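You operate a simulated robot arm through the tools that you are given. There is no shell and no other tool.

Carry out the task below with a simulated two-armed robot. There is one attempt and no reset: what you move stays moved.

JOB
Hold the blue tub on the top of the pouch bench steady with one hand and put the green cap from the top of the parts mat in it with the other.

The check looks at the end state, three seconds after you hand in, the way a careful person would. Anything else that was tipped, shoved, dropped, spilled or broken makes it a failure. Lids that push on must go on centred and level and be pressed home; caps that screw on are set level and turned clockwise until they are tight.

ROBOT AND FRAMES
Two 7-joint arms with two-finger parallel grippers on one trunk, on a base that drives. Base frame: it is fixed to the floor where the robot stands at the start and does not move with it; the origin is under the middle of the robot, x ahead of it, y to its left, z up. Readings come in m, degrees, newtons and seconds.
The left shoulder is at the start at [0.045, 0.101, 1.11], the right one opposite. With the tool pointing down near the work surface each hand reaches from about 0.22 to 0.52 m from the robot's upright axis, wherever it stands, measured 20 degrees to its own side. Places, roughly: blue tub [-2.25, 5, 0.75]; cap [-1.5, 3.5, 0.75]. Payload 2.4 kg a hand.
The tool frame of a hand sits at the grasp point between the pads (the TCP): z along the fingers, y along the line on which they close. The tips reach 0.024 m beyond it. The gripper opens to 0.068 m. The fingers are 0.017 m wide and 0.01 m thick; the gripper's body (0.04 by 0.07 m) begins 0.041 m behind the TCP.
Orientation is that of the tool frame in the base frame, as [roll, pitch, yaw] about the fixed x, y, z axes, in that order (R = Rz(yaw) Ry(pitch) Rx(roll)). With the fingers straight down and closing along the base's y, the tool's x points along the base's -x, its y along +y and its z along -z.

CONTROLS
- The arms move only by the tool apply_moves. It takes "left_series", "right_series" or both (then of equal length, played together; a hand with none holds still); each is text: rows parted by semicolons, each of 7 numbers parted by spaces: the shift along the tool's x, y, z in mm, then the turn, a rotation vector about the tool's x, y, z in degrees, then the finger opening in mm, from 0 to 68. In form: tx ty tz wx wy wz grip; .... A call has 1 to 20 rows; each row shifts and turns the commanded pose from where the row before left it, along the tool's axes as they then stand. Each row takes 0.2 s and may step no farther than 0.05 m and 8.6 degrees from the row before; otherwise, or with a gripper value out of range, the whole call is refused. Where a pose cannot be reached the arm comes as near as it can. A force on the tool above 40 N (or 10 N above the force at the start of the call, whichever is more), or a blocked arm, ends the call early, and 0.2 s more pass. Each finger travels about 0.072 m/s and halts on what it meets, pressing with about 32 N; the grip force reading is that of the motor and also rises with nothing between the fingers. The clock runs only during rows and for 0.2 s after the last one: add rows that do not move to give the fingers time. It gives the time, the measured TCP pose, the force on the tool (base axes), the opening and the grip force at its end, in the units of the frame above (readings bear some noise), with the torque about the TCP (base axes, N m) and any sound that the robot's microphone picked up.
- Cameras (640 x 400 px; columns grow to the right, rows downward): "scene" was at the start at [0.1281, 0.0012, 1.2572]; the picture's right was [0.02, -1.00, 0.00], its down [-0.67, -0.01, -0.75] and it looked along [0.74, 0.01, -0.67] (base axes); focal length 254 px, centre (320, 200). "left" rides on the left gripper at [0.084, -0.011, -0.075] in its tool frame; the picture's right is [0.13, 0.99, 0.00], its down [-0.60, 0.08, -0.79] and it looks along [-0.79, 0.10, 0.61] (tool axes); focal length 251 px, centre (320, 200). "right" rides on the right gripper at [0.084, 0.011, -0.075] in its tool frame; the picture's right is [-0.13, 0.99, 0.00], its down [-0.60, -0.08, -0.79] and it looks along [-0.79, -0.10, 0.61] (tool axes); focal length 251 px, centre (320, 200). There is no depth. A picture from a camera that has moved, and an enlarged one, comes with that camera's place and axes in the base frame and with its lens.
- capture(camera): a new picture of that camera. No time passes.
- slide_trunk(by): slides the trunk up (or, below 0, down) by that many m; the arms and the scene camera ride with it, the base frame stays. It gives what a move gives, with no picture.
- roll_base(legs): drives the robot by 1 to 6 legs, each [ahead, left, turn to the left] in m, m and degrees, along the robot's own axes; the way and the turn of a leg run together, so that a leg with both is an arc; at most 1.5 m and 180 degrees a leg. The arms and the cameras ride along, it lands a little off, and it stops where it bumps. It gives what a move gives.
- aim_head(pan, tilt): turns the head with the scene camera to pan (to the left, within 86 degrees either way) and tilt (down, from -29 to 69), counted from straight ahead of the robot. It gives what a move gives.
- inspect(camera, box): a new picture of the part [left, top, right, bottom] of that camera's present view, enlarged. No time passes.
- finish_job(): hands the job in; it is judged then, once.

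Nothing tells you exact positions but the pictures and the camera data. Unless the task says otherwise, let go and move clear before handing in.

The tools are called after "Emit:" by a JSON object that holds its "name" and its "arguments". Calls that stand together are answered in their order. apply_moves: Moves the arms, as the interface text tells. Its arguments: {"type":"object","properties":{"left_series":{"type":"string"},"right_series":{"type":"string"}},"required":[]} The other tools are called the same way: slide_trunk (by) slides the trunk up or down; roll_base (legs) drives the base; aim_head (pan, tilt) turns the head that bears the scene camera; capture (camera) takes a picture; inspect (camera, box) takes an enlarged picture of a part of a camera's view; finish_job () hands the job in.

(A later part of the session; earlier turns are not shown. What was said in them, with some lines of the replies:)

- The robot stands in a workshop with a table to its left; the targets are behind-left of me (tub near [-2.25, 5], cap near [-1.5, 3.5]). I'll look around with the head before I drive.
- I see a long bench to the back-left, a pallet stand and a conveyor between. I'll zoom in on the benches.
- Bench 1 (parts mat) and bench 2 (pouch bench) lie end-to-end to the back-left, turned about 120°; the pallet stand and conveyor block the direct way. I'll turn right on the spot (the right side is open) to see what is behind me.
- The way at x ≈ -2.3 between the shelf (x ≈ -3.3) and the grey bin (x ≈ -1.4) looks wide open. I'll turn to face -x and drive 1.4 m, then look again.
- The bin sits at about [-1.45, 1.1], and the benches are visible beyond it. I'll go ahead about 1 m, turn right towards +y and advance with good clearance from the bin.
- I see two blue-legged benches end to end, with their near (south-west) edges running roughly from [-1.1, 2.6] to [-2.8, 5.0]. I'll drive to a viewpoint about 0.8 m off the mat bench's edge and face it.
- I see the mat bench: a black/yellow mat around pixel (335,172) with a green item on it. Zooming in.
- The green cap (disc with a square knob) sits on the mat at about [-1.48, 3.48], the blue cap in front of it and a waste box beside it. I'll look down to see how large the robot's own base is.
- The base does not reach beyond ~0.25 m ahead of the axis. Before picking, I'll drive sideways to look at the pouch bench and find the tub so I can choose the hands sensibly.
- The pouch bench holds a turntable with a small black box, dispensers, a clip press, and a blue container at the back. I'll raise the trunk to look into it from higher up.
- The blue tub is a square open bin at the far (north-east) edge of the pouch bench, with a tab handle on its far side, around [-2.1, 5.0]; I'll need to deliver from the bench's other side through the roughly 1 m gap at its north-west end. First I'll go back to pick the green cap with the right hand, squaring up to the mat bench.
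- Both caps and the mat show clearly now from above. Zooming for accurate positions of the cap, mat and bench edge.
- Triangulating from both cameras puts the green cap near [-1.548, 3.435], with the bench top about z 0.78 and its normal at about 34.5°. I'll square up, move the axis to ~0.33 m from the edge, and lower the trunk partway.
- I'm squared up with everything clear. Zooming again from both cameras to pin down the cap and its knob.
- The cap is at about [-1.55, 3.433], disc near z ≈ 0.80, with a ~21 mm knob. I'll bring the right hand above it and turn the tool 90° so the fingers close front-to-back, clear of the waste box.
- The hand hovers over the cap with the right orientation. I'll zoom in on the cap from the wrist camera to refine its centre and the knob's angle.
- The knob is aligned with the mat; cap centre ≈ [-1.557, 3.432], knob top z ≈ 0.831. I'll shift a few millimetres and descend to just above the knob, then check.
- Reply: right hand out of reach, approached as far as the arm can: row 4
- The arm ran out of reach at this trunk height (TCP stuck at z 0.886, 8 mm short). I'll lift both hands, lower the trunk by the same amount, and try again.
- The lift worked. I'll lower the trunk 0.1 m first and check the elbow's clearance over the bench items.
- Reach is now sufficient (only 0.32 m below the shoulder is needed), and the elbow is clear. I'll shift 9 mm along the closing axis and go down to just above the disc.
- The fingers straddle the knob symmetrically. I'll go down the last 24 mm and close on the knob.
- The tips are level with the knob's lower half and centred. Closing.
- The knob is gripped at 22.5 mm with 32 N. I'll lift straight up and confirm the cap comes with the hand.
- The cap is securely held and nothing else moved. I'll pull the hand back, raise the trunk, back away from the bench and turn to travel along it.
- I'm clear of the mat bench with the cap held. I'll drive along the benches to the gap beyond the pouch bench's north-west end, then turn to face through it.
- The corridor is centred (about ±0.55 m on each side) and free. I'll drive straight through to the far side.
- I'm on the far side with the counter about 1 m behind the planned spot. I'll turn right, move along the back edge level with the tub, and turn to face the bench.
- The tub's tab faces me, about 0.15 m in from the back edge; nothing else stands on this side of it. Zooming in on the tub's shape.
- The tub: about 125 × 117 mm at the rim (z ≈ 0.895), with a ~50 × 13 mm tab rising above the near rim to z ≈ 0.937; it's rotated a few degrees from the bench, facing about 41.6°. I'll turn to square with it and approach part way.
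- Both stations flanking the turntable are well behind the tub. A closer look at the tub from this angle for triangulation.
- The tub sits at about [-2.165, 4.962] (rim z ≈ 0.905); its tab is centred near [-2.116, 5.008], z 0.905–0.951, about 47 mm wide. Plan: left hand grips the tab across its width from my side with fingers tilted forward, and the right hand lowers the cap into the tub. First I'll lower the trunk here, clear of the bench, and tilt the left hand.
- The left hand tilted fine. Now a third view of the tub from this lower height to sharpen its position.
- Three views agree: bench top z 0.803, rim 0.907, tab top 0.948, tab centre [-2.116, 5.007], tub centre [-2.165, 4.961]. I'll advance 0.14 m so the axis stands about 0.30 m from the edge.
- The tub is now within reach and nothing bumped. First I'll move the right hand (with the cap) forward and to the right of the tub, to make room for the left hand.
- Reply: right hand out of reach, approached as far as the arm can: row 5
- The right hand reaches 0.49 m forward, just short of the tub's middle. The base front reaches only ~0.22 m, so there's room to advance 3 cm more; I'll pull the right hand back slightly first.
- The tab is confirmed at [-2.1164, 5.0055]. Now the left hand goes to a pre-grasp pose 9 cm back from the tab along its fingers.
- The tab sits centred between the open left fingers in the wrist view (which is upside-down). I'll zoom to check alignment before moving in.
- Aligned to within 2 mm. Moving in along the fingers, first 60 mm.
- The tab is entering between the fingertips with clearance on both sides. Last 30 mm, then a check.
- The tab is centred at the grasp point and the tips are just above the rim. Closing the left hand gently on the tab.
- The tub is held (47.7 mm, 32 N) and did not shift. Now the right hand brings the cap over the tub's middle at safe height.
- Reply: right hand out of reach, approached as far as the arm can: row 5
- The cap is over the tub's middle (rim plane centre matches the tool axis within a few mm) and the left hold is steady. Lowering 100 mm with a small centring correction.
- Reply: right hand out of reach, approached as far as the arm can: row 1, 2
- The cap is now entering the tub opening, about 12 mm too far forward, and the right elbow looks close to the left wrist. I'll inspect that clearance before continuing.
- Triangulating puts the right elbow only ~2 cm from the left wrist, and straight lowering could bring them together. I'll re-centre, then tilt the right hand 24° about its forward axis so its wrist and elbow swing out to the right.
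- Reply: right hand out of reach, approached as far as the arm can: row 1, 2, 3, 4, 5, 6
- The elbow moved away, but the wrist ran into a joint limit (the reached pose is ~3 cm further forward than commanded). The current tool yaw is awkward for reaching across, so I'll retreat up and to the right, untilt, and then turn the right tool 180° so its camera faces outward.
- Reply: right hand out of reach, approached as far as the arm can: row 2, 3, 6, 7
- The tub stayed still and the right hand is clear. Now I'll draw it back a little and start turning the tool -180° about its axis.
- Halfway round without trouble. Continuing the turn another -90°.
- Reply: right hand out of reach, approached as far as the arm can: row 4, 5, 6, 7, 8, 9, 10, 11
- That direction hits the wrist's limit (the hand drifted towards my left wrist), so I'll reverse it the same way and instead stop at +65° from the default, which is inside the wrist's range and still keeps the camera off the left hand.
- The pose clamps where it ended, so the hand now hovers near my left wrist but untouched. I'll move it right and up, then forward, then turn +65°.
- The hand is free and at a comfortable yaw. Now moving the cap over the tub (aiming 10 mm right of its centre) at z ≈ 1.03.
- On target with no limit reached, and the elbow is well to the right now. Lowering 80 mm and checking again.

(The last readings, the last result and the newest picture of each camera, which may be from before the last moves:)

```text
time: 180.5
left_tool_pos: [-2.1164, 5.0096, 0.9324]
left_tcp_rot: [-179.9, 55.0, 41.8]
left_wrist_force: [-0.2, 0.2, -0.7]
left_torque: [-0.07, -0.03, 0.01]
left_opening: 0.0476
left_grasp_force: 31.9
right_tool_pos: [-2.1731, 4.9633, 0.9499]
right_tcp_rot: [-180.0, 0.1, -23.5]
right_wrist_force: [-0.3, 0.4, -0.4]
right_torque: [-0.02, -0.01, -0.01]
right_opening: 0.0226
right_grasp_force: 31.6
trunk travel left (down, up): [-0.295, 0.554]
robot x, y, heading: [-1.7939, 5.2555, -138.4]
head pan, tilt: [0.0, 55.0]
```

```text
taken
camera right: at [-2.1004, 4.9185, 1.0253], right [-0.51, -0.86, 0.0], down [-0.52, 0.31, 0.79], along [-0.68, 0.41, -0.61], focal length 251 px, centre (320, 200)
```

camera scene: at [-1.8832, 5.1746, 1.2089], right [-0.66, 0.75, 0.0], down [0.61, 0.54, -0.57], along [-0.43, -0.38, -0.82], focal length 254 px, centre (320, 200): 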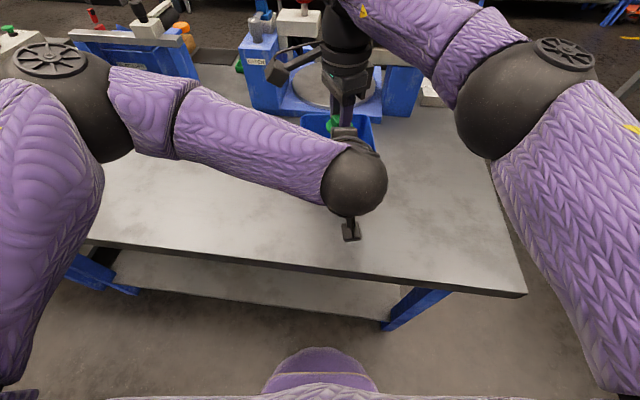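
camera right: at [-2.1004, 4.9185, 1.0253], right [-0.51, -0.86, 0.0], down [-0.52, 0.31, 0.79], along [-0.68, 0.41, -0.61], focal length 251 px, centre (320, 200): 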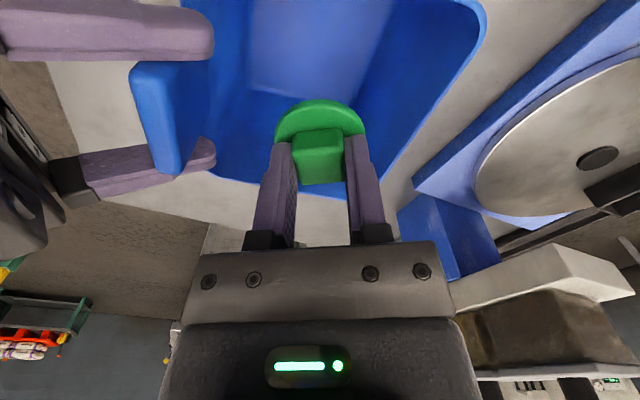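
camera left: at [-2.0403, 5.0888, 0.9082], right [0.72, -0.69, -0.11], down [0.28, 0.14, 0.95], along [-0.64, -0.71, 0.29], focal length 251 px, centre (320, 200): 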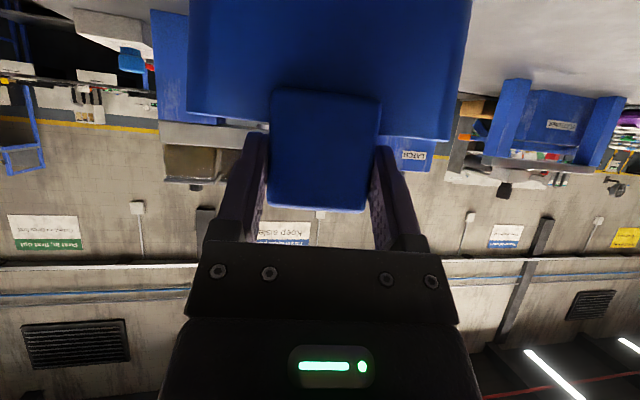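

Good clearance everywhere: the cap is at rim height and centred, and the elbow is far from the left wrist. Lowering 60 mm into the tub.

Emit:
{"name": "apply_moves", "arguments": {"right_series": "0 0 15 0 0 0 14; 0 0 15 0 0 0 14; 0 0 15 0 0 0 14; 0 0 15 0 0 0 14; 0 0 0 0 0 0 14"}}

Emit:
{"name": "capture", "arguments": {"camera": "scene"}}

Emit:
{"name": "capture", "arguments": {"camera": "right"}}

Emit:
{"name": "capture", "arguments": {"camera": "left"}}

```text
time: 181.7
left_tool_pos: [-2.1168, 5.009, 0.9328]
left_tcp_rot: [-179.9, 55.0, 41.7]
left_wrist_force: [0.5, 0.3, 0.1]
left_torque: [-0.04, -0.02, 0.02]
left_opening: 0.0475
left_grasp_force: 31.4
right_tool_pos: [-2.1741, 4.9629, 0.8903]
right_tcp_rot: [-180.0, 0.0, -23.4]
right_wrist_force: [0.3, 0.0, -1.0]
right_torque: [0.0, -0.01, -0.01]
right_opening: 0.0227
right_grasp_force: 31.6
trunk travel left (down, up): [-0.295, 0.554]
robot x, y, heading: [-1.7954, 5.2578, -138.3]
head pan, tilt: [0.0, 55.0]
```

```text
taken
camera scene: at [-1.8832, 5.1746, 1.2089], right [-0.66, 0.75, 0.0], down [0.61, 0.54, -0.57], along [-0.43, -0.38, -0.82], focal length 254 px, centre (320, 200)
```

scene: 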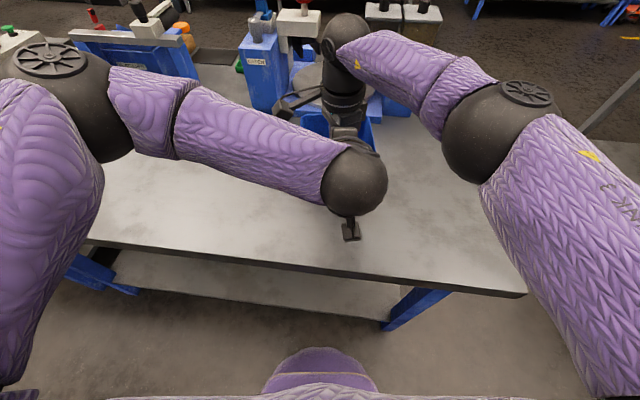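

```text
taken
camera right: at [-2.1012, 4.9182, 0.9658], right [-0.51, -0.86, 0.0], down [-0.52, 0.31, 0.79], along [-0.68, 0.41, -0.61], focal length 251 px, centre (320, 200)
```

right: 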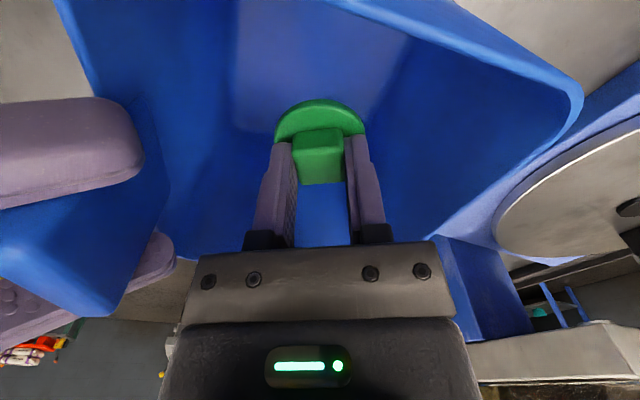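

```text
taken
camera left: at [-2.0404, 5.0887, 0.9082], right [0.72, -0.69, -0.11], down [0.28, 0.14, 0.95], along [-0.64, -0.71, 0.29], focal length 251 px, centre (320, 200)
```

left: 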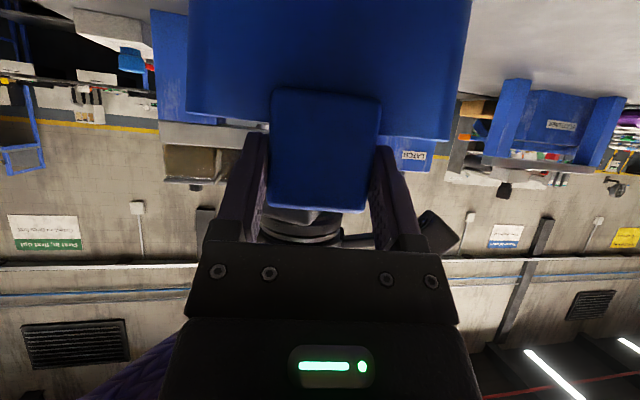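

The cap is inside the tub; the wrist camera will come near the tub's left rim if I go all the way down, so I'll lower 17 mm more (leaving about 2.5 cm above the floor) and check.

Emit:
{"name": "apply_moves", "arguments": {"right_series": "0 0 9 0 0 0 14; 0 0 8 0 0 0 14; 0 0 0 0 0 0 14"}}

Emit:
{"name": "capture", "arguments": {"camera": "right"}}

Emit:
{"name": "inspect", "arguments": {"camera": "scene", "box": [260, 60, 420, 160]}}

Emit:
{"name": "inspect", "arguments": {"camera": "left", "box": [180, 100, 480, 260]}}

```text
time: 182.5
left_tool_pos: [-2.1158, 5.0097, 0.9325]
left_tcp_rot: [-179.9, 55.0, 41.8]
left_wrist_force: [0.1, -0.1, 0.0]
left_torque: [-0.03, -0.04, 0.01]
left_opening: 0.0475
left_grasp_force: 32.7
right_tool_pos: [-2.174, 4.965, 0.8734]
right_tcp_rot: [-180.0, -0.1, -23.4]
right_wrist_force: [0.4, -0.2, -0.4]
right_torque: [0.0, 0.0, -0.01]
right_opening: 0.0225
right_grasp_force: 32.2
trunk travel left (down, up): [-0.295, 0.554]
robot x, y, heading: [-1.7923, 5.2533, -138.6]
head pan, tilt: [0.0, 55.0]
```

```text
taken
camera right: at [-2.1014, 4.9189, 0.9481], right [-0.51, -0.86, 0.0], down [-0.52, 0.31, 0.79], along [-0.68, 0.41, -0.61], focal length 251 px, centre (320, 200)
```

right: 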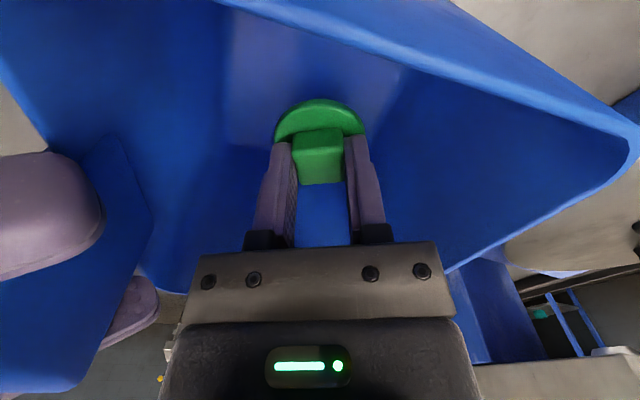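

```text
4.00 times, centred on (340, 110) of scene
camera zoom: at [-1.8832, 5.1746, 1.2089], right [-0.66, 0.75, 0.0], down [0.61, 0.54, -0.57], along [-0.43, -0.38, -0.82], focal length 1016 px, centre (240, 560)
```

zoom: 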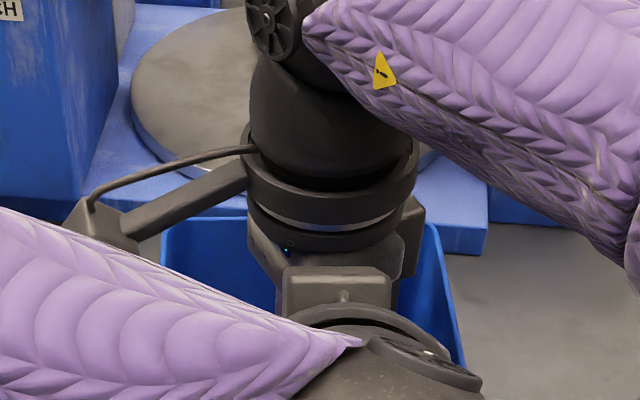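

```text
2.13 times, centred on (330, 180) of left
camera zoom: at [-2.0403, 5.0887, 0.9082], right [0.72, -0.69, -0.11], down [0.28, 0.14, 0.95], along [-0.64, -0.71, 0.29], focal length 536 px, centre (299, 243)
```

zoom: 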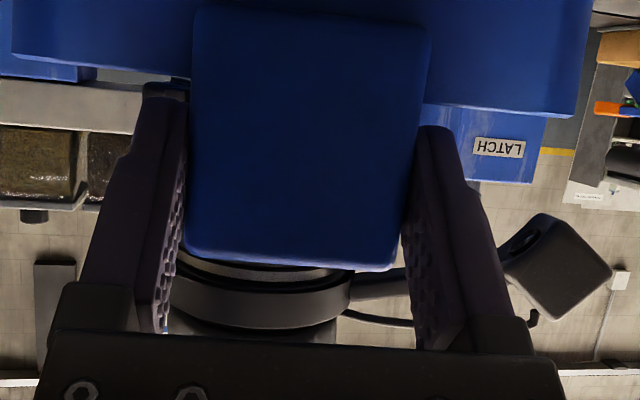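

The left-hand view shows the right wrist camera is still ~3 cm above the rim, so there's room. I'll lower another 17 mm so that the cap is just above the tub's floor.

Emit:
{"name": "apply_moves", "arguments": {"right_series": "0 0 6 0 0 0 14; 0 0 6 0 0 0 14; 0 0 5 0 0 0 14; 0 0 0 0 0 0 14"}}

Emit:
{"name": "capture", "arguments": {"camera": "right"}}

Emit:
{"name": "inspect", "arguments": {"camera": "left", "box": [180, 100, 480, 260]}}

```text
time: 183.5
left_tool_pos: [-2.1159, 5.0087, 0.9329]
left_tcp_rot: [-179.9, 55.0, 41.8]
left_wrist_force: [0.5, -0.4, 0.3]
left_torque: [0.01, -0.08, 0.04]
left_opening: 0.0475
left_grasp_force: 32.1
right_tool_pos: [-2.1737, 4.9642, 0.8554]
right_tcp_rot: [-179.9, -0.1, -23.4]
right_wrist_force: [0.5, 0.2, -0.9]
right_torque: [-0.01, 0.0, -0.04]
right_opening: 0.0226
right_grasp_force: 32.3
trunk travel left (down, up): [-0.295, 0.554]
robot x, y, heading: [-1.7957, 5.2576, -138.4]
head pan, tilt: [0.0, 55.0]
```

```text
taken
camera right: at [-2.101, 4.9184, 0.9307], right [-0.51, -0.86, 0.0], down [-0.52, 0.31, 0.79], along [-0.68, 0.41, -0.61], focal length 251 px, centre (320, 200)
```

right: 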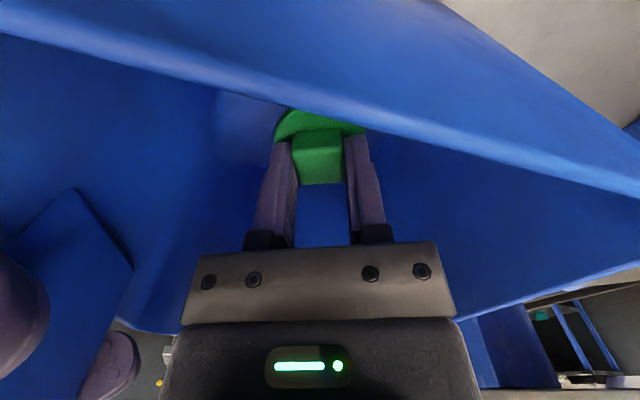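

```text
2.13 times, centred on (330, 180) of left
camera zoom: at [-2.0403, 5.0887, 0.9082], right [0.72, -0.69, -0.11], down [0.28, 0.14, 0.95], along [-0.64, -0.71, 0.29], focal length 536 px, centre (299, 243)
```

zoom: 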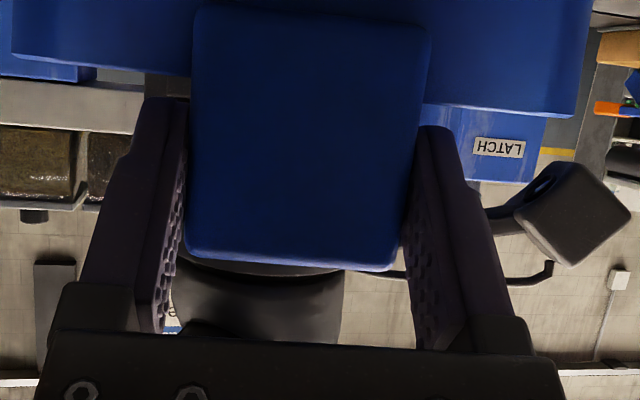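

The cap hangs about 1 cm above the tub floor, centred, with the left hand holding steady. Releasing it now.

Emit:
{"name": "apply_moves", "arguments": {"right_series": "0 0 0 0 0 0 46; 0 0 0 0 0 0 46; 0 0 0 0 0 0 46; 0 0 0 0 0 0 46"}}

Emit:
{"name": "capture", "arguments": {"camera": "right"}}

```text
time: 184.5
left_tool_pos: [-2.1154, 5.0091, 0.934]
left_tcp_rot: [-179.9, 55.0, 41.9]
left_wrist_force: [0.9, 0.1, -0.1]
left_torque: [-0.06, -0.03, 0.04]
left_opening: 0.0477
left_grasp_force: 32.0
right_tool_pos: [-2.1734, 4.9624, 0.8559]
right_tcp_rot: [180.0, 0.0, -23.3]
right_wrist_force: [0.7, -0.5, 0.6]
right_torque: [0.03, 0.02, -0.02]
right_opening: 0.046
right_grasp_force: 0.0
trunk travel left (down, up): [-0.295, 0.554]
robot x, y, heading: [-1.7924, 5.2545, -138.4]
head pan, tilt: [0.0, 55.0]
```

```text
taken
camera right: at [-2.101, 4.9184, 0.9308], right [-0.51, -0.86, 0.0], down [-0.52, 0.31, 0.79], along [-0.68, 0.41, -0.61], focal length 251 px, centre (320, 200)
```

right: 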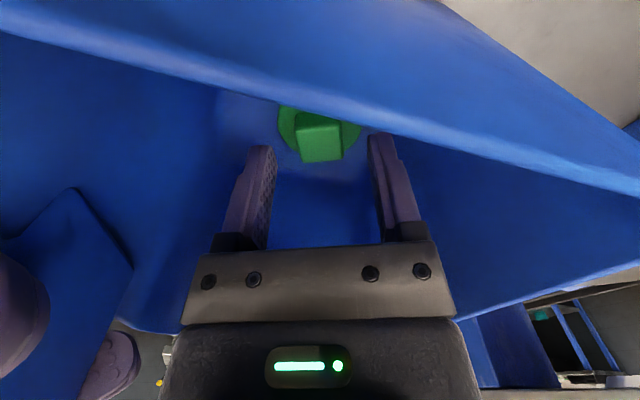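

The cap dropped flat on the tub's floor. Lifting the right hand straight up out of the tub, then away to the right.

Emit:
{"name": "apply_moves", "arguments": {"right_series": "0 0 -15 0 0 0 46; 0 0 -20 0 0 0 46; 0 0 -20 0 0 0 46; 0 0 -20 0 0 0 46; 0 0 -25 0 0 0 46; 0 0 -25 0 0 0 46; 0 0 -25 0 0 0 46; 0 0 -25 0 0 0 46; 0 0 0 0 0 0 46"}}

Emit:
{"name": "capture", "arguments": {"camera": "right"}}

Emit:
{"name": "capture", "arguments": {"camera": "scene"}}

```text
time: 186.5
left_tool_pos: [-2.1151, 5.0074, 0.933]
left_tcp_rot: [-179.9, 55.0, 41.9]
left_wrist_force: [-0.6, -1.0, -0.4]
left_torque: [-0.04, 0.0, -0.05]
left_opening: 0.0475
left_grasp_force: 32.0
right_tool_pos: [-2.1725, 4.9639, 1.0318]
right_tcp_rot: [180.0, 0.0, -23.4]
right_wrist_force: [1.1, -0.6, -0.8]
right_torque: [-0.01, 0.03, 0.01]
right_opening: 0.0461
right_grasp_force: 0.1
trunk travel left (down, up): [-0.295, 0.554]
robot x, y, heading: [-1.7928, 5.2529, -138.3]
head pan, tilt: [0.0, 55.0]
```

```text
taken
camera right: at [-2.1008, 4.9195, 1.1069], right [-0.51, -0.86, 0.0], down [-0.52, 0.31, 0.79], along [-0.68, 0.41, -0.61], focal length 251 px, centre (320, 200)
```

right: 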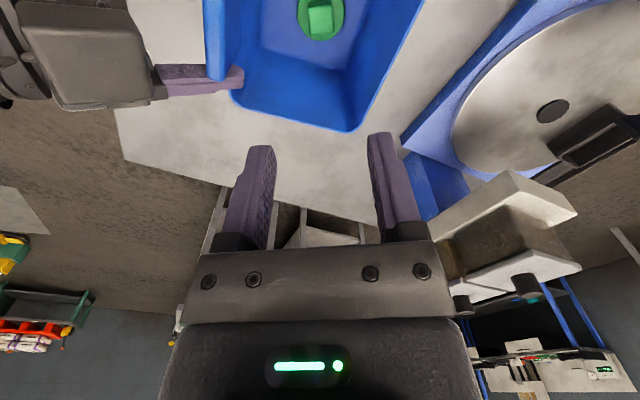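

```text
taken
camera scene: at [-1.8831, 5.1746, 1.2089], right [-0.66, 0.75, 0.0], down [0.61, 0.54, -0.57], along [-0.43, -0.38, -0.82], focal length 254 px, centre (320, 200)
```

scene: 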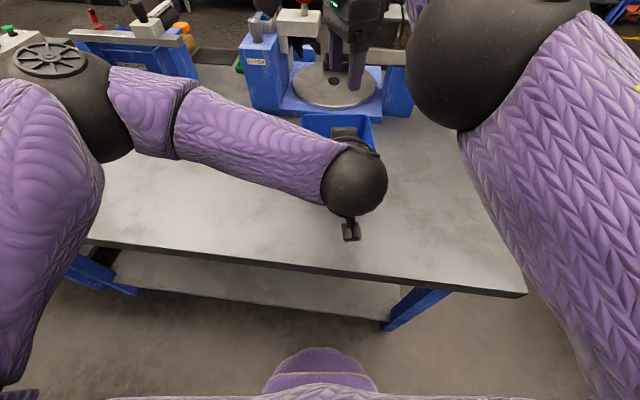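

The green cap lies flat inside the tub. Now I'll take the right hand away to the right along the way it came.

Emit:
{"name": "apply_moves", "arguments": {"right_series": "-24.7 -25.6 -9 0 0 0 46; -24.7 -25.6 -9 0 0 0 46; -24.7 -25.6 -9 0 0 0 46; -24.7 -25.6 -9 0 0 0 46; -24.7 -25.6 -9 0 0 0 46; 0 0 0 0 0 0 46"}}

Emit:
{"name": "apply_moves", "arguments": {"left_series": "0 0 0 0 0 0 52; 0 0 0 0 0 0 60; 0 0 0 0 0 0 68; 0 0 0 0 0 0 68; 0 0 0 0 0 0 68"}}

Emit:
{"name": "capture", "arguments": {"camera": "left"}}

Emit:
{"name": "capture", "arguments": {"camera": "scene"}}

```text
time: 187.9
left_tool_pos: [-2.1165, 5.0083, 0.9333]
left_tcp_rot: [-179.9, 55.1, 41.9]
left_wrist_force: [1.2, 0.1, -0.3]
left_torque: [-0.01, 0.03, 0.02]
left_opening: 0.0471
left_grasp_force: 31.9
right_tool_pos: [-2.2742, 5.0891, 1.0981]
right_tcp_rot: [-179.8, 0.0, -23.3]
right_wrist_force: [-0.7, 0.1, -0.9]
right_torque: [-0.01, -0.02, 0.03]
right_opening: 0.0459
right_grasp_force: 0.0
right hand out of reach, approached as far as the arm can: row 1, 2, 3, 4, 5
trunk travel left (down, up): [-0.295, 0.554]
robot x, y, heading: [-1.7954, 5.2574, -138.3]
head pan, tilt: [0.0, 55.0]
```

```text
time: 189.1
left_tool_pos: [-2.1159, 5.0101, 0.9339]
left_tcp_rot: [-179.8, 55.0, 41.8]
left_wrist_force: [-0.2, 0.1, 0.6]
left_torque: [0.07, 0.04, -0.03]
left_opening: 0.0677
left_grasp_force: 0.0
right_tool_pos: [-2.2746, 5.089, 1.0968]
right_tcp_rot: [-179.9, -0.1, -23.4]
right_wrist_force: [-0.4, -0.3, -0.2]
right_torque: [0.0, 0.01, -0.01]
right_opening: 0.0461
right_grasp_force: 0.1
trunk travel left (down, up): [-0.295, 0.554]
robot x, y, heading: [-1.7916, 5.2547, -138.3]
head pan, tilt: [0.0, 55.0]
```

```text
taken
camera left: at [-2.0403, 5.0888, 0.9082], right [0.72, -0.69, -0.11], down [0.28, 0.14, 0.95], along [-0.64, -0.71, 0.29], focal length 251 px, centre (320, 200)
```

left: 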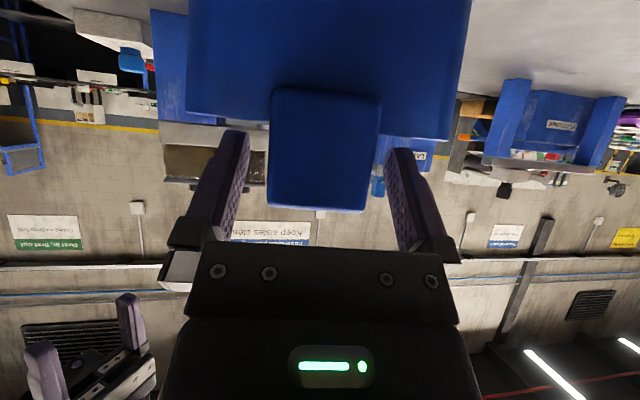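

```text
taken
camera scene: at [-1.8832, 5.1747, 1.2089], right [-0.66, 0.75, 0.0], down [0.61, 0.54, -0.57], along [-0.43, -0.38, -0.82], focal length 254 px, centre (320, 200)
```

scene: 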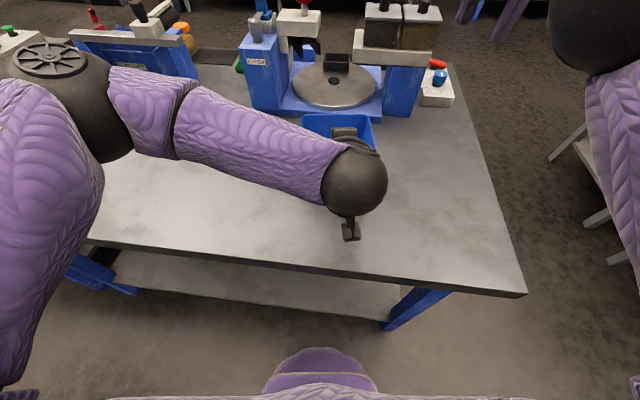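

The left hand has opened and the tub hasn't moved. Backing the left hand straight off the tab, then up and to the left.

Emit:
{"name": "apply_moves", "arguments": {"left_series": "0 0 -15 0 0 0 68; 0 0 -20 0 0 0 68; 0 0 -25 0 0 0 68; 0 0 -30 0 0 0 68; -25 25 -10 0 0 0 68; -25 30 -10 0 0 0 68; -25 30 -10 0 0 0 68; -25 30 0 0 0 0 68; 0 30 0 0 0 0 68; 0 0 0 0 0 0 68"}}

Emit:
{"name": "capture", "arguments": {"camera": "scene"}}

Emit:
{"name": "inspect", "arguments": {"camera": "scene", "box": [280, 100, 400, 175]}}

```text
time: 191.3
left_tool_pos: [-1.9904, 4.9259, 1.0845]
left_tcp_rot: [-179.8, 55.0, 41.9]
left_wrist_force: [1.0, -0.6, 0.4]
left_torque: [-0.02, -0.04, 0.03]
left_opening: 0.0683
left_grasp_force: 0.1
right_tool_pos: [-2.2734, 5.0882, 1.096]
right_tcp_rot: [-179.8, -0.1, -23.4]
right_wrist_force: [0.4, -0.4, -0.5]
right_torque: [0.02, -0.01, 0.02]
right_opening: 0.0462
right_grasp_force: 0.1
trunk travel left (down, up): [-0.295, 0.554]
robot x, y, heading: [-1.792, 5.2585, -138.3]
head pan, tilt: [0.0, 55.0]
```

```text
taken
camera scene: at [-1.883, 5.1746, 1.2089], right [-0.66, 0.75, 0.0], down [0.61, 0.54, -0.57], along [-0.43, -0.38, -0.82], focal length 254 px, centre (320, 200)
```

scene: 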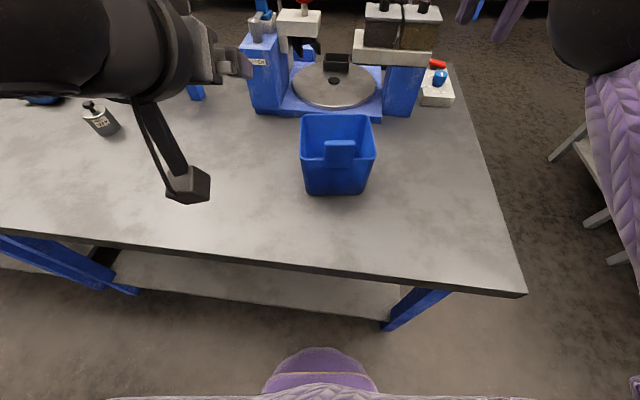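

```text
5.33 times, centred on (340, 138) of scene
camera zoom: at [-1.883, 5.1746, 1.2089], right [-0.66, 0.75, 0.0], down [0.61, 0.54, -0.57], along [-0.43, -0.38, -0.82], focal length 1354 px, centre (213, 533)
```

zoom: 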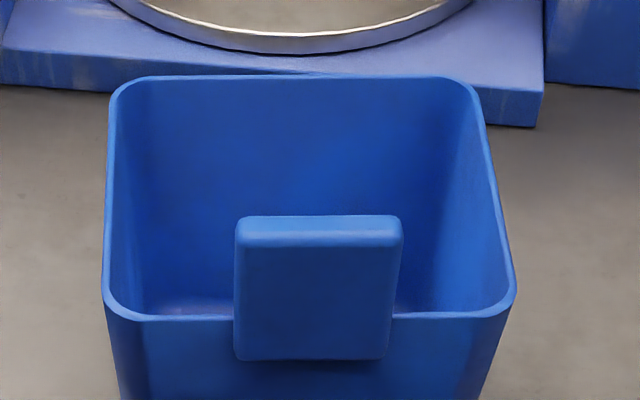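

The tub stands where it was, and both hands are clear. I'll back off and raise the trunk to verify the cap inside the tub and that nothing else was disturbed.

Emit:
{"name": "roll_base", "arguments": {"legs": [[-0.3, 0, 0]]}}

Emit:
{"name": "slide_trunk", "arguments": {"by": 0.5}}

Emit:
{"name": "aim_head", "arguments": {"pan": 0, "tilt": 50}}

Emit:
{"name": "capture", "arguments": {"camera": "scene"}}

Emit:
{"name": "inspect", "arguments": {"camera": "scene", "box": [260, 110, 420, 210]}}

```text
time: 193.3
left_tool_pos: [-1.7679, 5.1245, 1.0832]
left_tcp_rot: [-179.9, 55.0, 41.7]
left_wrist_force: [0.2, -0.6, 0.0]
left_torque: [0.0, 0.01, -0.01]
left_opening: 0.0684
left_grasp_force: 0.2
right_tool_pos: [-2.0495, 5.2889, 1.0974]
right_tcp_rot: [-179.9, -0.1, -23.4]
right_wrist_force: [-0.4, 1.0, -0.2]
right_torque: [0.0, -0.03, 0.02]
right_opening: 0.0461
right_grasp_force: 0.0
trunk travel left (down, up): [-0.295, 0.554]
robot x, y, heading: [-1.5719, 5.4538, -138.7]
head pan, tilt: [0.0, 55.0]
```

```text
refused: 0.5 is not a number from -0.4 to 0.4
```

```text
time: 194.0
left_tool_pos: [-1.769, 5.1244, 1.0818]
left_tcp_rot: [-179.9, 55.0, 41.7]
left_wrist_force: [0.8, 0.4, -0.6]
left_torque: [0.02, -0.02, 0.02]
left_opening: 0.0681
left_grasp_force: 0.0
right_tool_pos: [-2.0507, 5.2875, 1.0967]
right_tcp_rot: [-179.9, -0.1, -23.5]
right_wrist_force: [-0.8, -0.4, -0.2]
right_torque: [0.01, 0.03, 0.0]
right_opening: 0.0461
right_grasp_force: 0.1
trunk travel left (down, up): [-0.295, 0.554]
robot x, y, heading: [-1.567, 5.4537, -138.3]
head pan, tilt: [0.0, 50.0]
```

```text
taken
camera scene: at [-1.6635, 5.3698, 1.2154], right [-0.66, 0.75, 0.0], down [0.57, 0.51, -0.64], along [-0.48, -0.43, -0.77], focal length 254 px, centre (320, 200)
```

scene: 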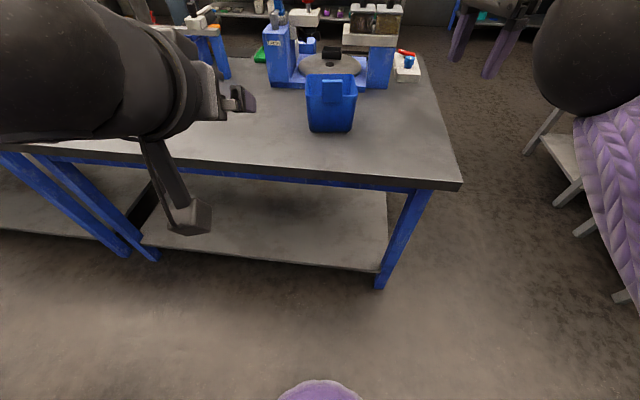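

```text
4.00 times, centred on (340, 160) of scene
camera zoom: at [-1.6635, 5.3698, 1.2154], right [-0.66, 0.75, 0.0], down [0.57, 0.51, -0.64], along [-0.48, -0.43, -0.77], focal length 1016 px, centre (240, 360)
```

zoom: 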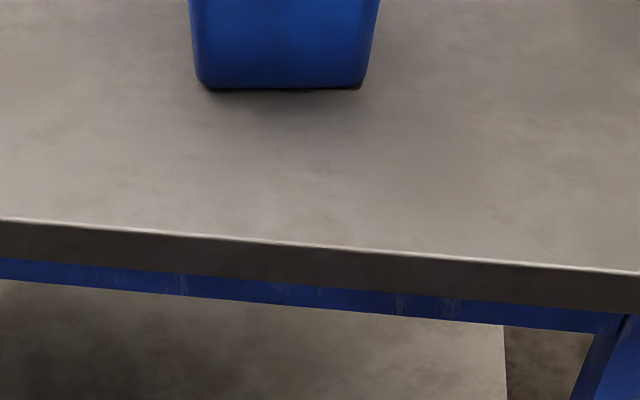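

The tub stands upright and untouched. Raising the trunk (0.4 m maximum per move) to look down into it.

Emit:
{"name": "slide_trunk", "arguments": {"by": 0.4}}

Emit:
{"name": "slide_trunk", "arguments": {"by": 0.15}}

Emit:
{"name": "aim_head", "arguments": {"pan": 0, "tilt": 55}}

Emit:
{"name": "capture", "arguments": {"camera": "scene"}}

Emit:
{"name": "inspect", "arguments": {"camera": "scene", "box": [250, 70, 410, 190]}}

```text
time: 197.8
left_tool_pos: [-1.7679, 5.1239, 1.4831]
left_tcp_rot: [-179.9, 55.1, 41.7]
left_wrist_force: [0.5, -0.1, 0.0]
left_torque: [0.01, 0.0, -0.02]
left_opening: 0.068
left_grasp_force: 0.1
right_tool_pos: [-2.0282, 5.3081, 1.5414]
right_tcp_rot: [174.8, 2.3, -23.6]
right_wrist_force: [-0.4, 0.3, -0.5]
right_torque: [-0.02, 0.0, -0.02]
right_opening: 0.0458
right_grasp_force: 0.1
trunk travel left (down, up): [-0.695, 0.154]
robot x, y, heading: [-1.5691, 5.4529, -138.4]
head pan, tilt: [0.0, 50.0]
```

```text
time: 199.6
left_tool_pos: [-1.7678, 5.1249, 1.633]
left_tcp_rot: [-179.9, 55.0, 41.6]
left_wrist_force: [0.4, 0.1, 0.6]
left_torque: [0.01, -0.05, -0.04]
left_opening: 0.068
left_grasp_force: 0.0
right_tool_pos: [-2.0283, 5.3075, 1.6925]
right_tcp_rot: [174.8, 2.4, -23.6]
right_wrist_force: [0.4, 0.1, -0.4]
right_torque: [0.01, -0.04, -0.01]
right_opening: 0.0461
right_grasp_force: 0.1
trunk travel left (down, up): [-0.845, 0.004]
robot x, y, heading: [-1.5698, 5.4534, -138.5]
head pan, tilt: [0.0, 50.0]
```

```text
time: 200.2
left_tool_pos: [-1.7683, 5.1238, 1.6325]
left_tcp_rot: [-179.9, 54.9, 41.7]
left_wrist_force: [0.6, -0.1, 0.4]
left_torque: [-0.02, 0.0, 0.0]
left_opening: 0.068
left_grasp_force: 0.1
right_tool_pos: [-2.0291, 5.3078, 1.6919]
right_tcp_rot: [174.8, 2.3, -23.5]
right_wrist_force: [0.2, -0.4, 0.1]
right_torque: [-0.02, 0.0, 0.02]
right_opening: 0.0463
right_grasp_force: 0.1
trunk travel left (down, up): [-0.845, 0.004]
robot x, y, heading: [-1.5652, 5.4535, -138.3]
head pan, tilt: [0.0, 55.0]
```

```text
taken
camera scene: at [-1.6304, 5.3991, 1.7608], right [-0.66, 0.75, 0.0], down [0.61, 0.54, -0.57], along [-0.43, -0.38, -0.82], focal length 254 px, centre (320, 200)
```

scene: 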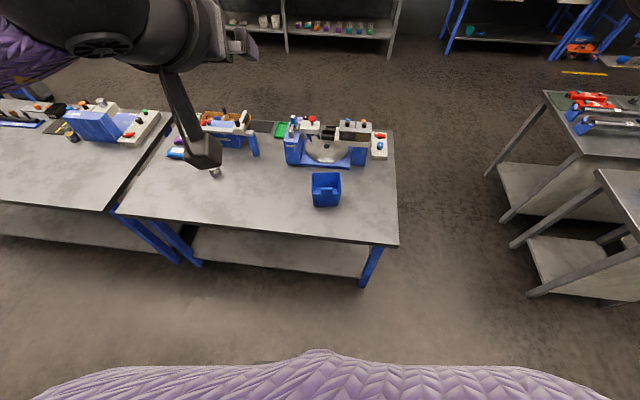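

```text
3.33 times, centred on (330, 130) of scene
camera zoom: at [-1.6304, 5.3991, 1.7608], right [-0.66, 0.75, 0.0], down [0.61, 0.54, -0.57], along [-0.43, -0.38, -0.82], focal length 846 px, centre (287, 433)
```

zoom: 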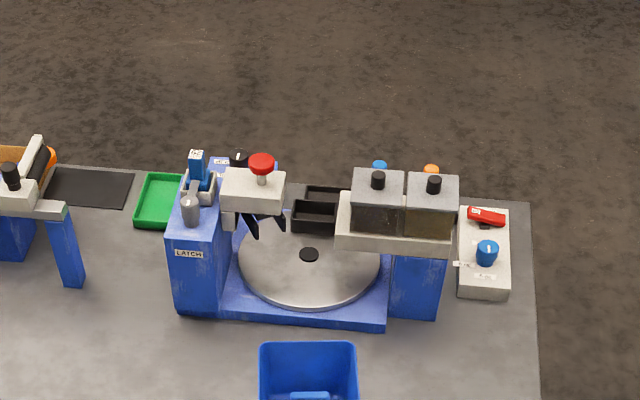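

Emit:
{"name": "inspect", "arguments": {"camera": "scene", "box": [295, 165, 359, 205]}}

Emit:
{"name": "capture", "arguments": {"camera": "right"}}

Emit:
{"name": "capture", "arguments": {"camera": "left"}}

```text
10.00 times, centred on (327, 185) of scene
camera zoom: at [-1.6304, 5.3991, 1.7608], right [-0.66, 0.75, 0.0], down [0.61, 0.54, -0.57], along [-0.43, -0.38, -0.82], focal length 2539 px, centre (250, 350)
```

zoom: 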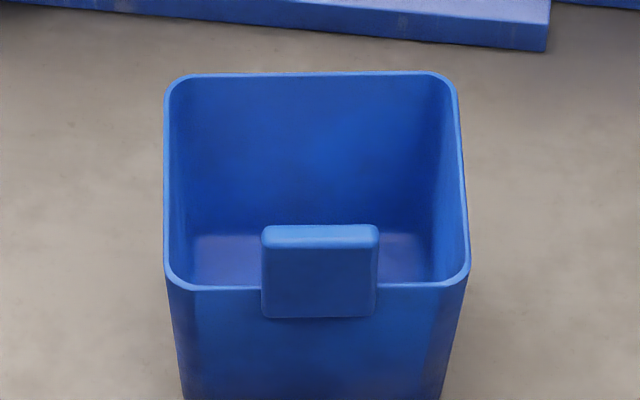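

```text
taken
camera right: at [-1.9501, 5.2676, 1.7637], right [-0.51, -0.85, 0.1], down [-0.46, 0.37, 0.81], along [-0.72, 0.37, -0.58], focal length 251 px, centre (320, 200)
```

right: 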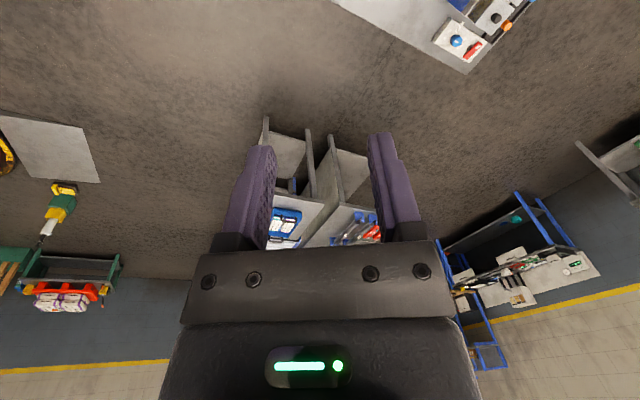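

```text
taken
camera left: at [-1.6925, 5.2041, 1.6085], right [0.71, -0.69, -0.11], down [0.28, 0.14, 0.95], along [-0.64, -0.71, 0.29], focal length 251 px, centre (320, 200)
```

left: 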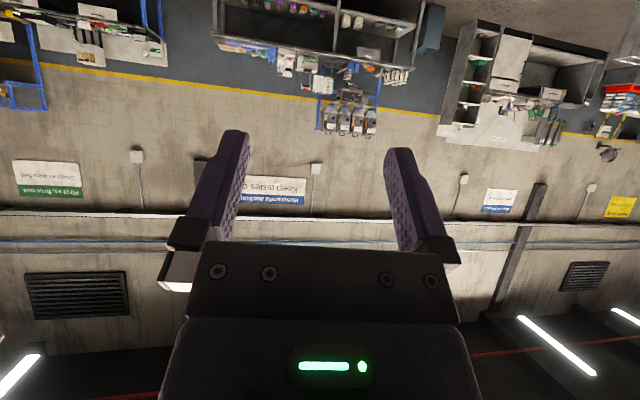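

From here the tab hides the floor's middle. I'll roll 0.2 m forward with the arms high for a steeper look to confirm the cap.

Emit:
{"name": "roll_base", "arguments": {"legs": [[0.2, 0, 0]]}}

Emit:
{"name": "aim_head", "arguments": {"pan": 0, "tilt": 65}}

Emit:
{"name": "capture", "arguments": {"camera": "scene"}}

Emit:
{"name": "inspect", "arguments": {"camera": "scene", "box": [270, 120, 390, 195]}}

```text
time: 201.8
left_tool_pos: [-1.9185, 4.9891, 1.6336]
left_tcp_rot: [-179.8, 54.9, 41.7]
left_wrist_force: [-0.3, 1.0, -1.2]
left_torque: [0.04, 0.01, -0.02]
left_opening: 0.0684
left_grasp_force: 0.1
right_tool_pos: [-2.1793, 5.1719, 1.6911]
right_tcp_rot: [174.8, 2.4, -23.5]
right_wrist_force: [-0.8, -0.5, 0.0]
right_torque: [-0.02, -0.01, -0.01]
right_opening: 0.0461
right_grasp_force: 0.1
trunk travel left (down, up): [-0.845, 0.004]
robot x, y, heading: [-1.7189, 5.3209, -138.3]
head pan, tilt: [0.0, 55.0]
```

```text
time: 202.6
left_tool_pos: [-1.9183, 4.99, 1.6347]
left_tcp_rot: [-179.9, 54.9, 41.9]
left_wrist_force: [-0.8, -0.4, 0.5]
left_torque: [0.0, 0.03, 0.03]
left_opening: 0.068
left_grasp_force: 0.0
right_tool_pos: [-2.1791, 5.1716, 1.691]
right_tcp_rot: [174.9, 2.4, -23.5]
right_wrist_force: [0.1, 0.3, -0.2]
right_torque: [0.0, 0.03, 0.0]
right_opening: 0.046
right_grasp_force: 0.0
trunk travel left (down, up): [-0.845, 0.004]
robot x, y, heading: [-1.7206, 5.3201, -138.6]
head pan, tilt: [0.0, 65.0]
```

```text
taken
camera scene: at [-1.7728, 5.2724, 1.7492], right [-0.66, 0.75, 0.0], down [0.68, 0.6, -0.42], along [-0.32, -0.28, -0.91], focal length 254 px, centre (320, 200)
```

scene: 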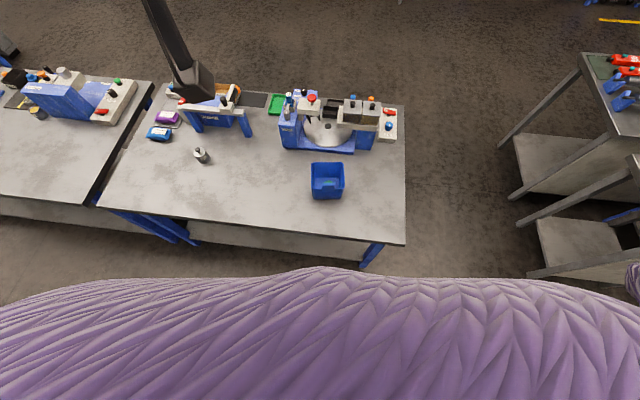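

```text
5.33 times, centred on (330, 158) of scene
camera zoom: at [-1.7728, 5.2724, 1.7492], right [-0.66, 0.75, 0.0], down [0.68, 0.6, -0.42], along [-0.32, -0.28, -0.91], focal length 1354 px, centre (267, 427)
```

zoom: 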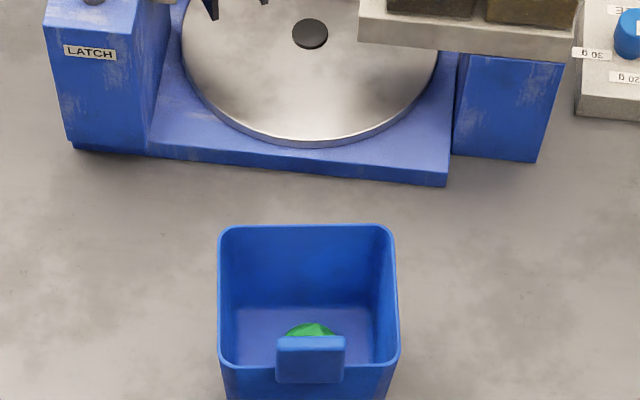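

The green cap lies inside the tub, and the tub and everything around it are in place. Both hands are empty and well clear, so I'm handing in.

Emit:
{"name": "finish_job", "arguments": {}}

```text
The job is handed in.
```

The green cap is in the blue tub. The left hand held the tub by its tab while the right hand lowered the cap in and let go about 1 cm above the tub's floor.

- **Cap and tub:** my last pictures show the cap inside the tub. The tub is upright and almost exactly where it was, turned by about 1° at most.
- **Surroundings:** I saw nothing tipped or shoved on the pouch bench. The mat bench looked undisturbed after I took the cap.
- **Robot:** both hands were open, empty and well clear of the benches when I handed in.

On the way I had to turn the right wrist again, because its first angle hit a joint limit over the tub. While turning, that hand drifted to within a few centimetres of the left wrist. The force readings showed no contact, and the left hand's hold did not change.
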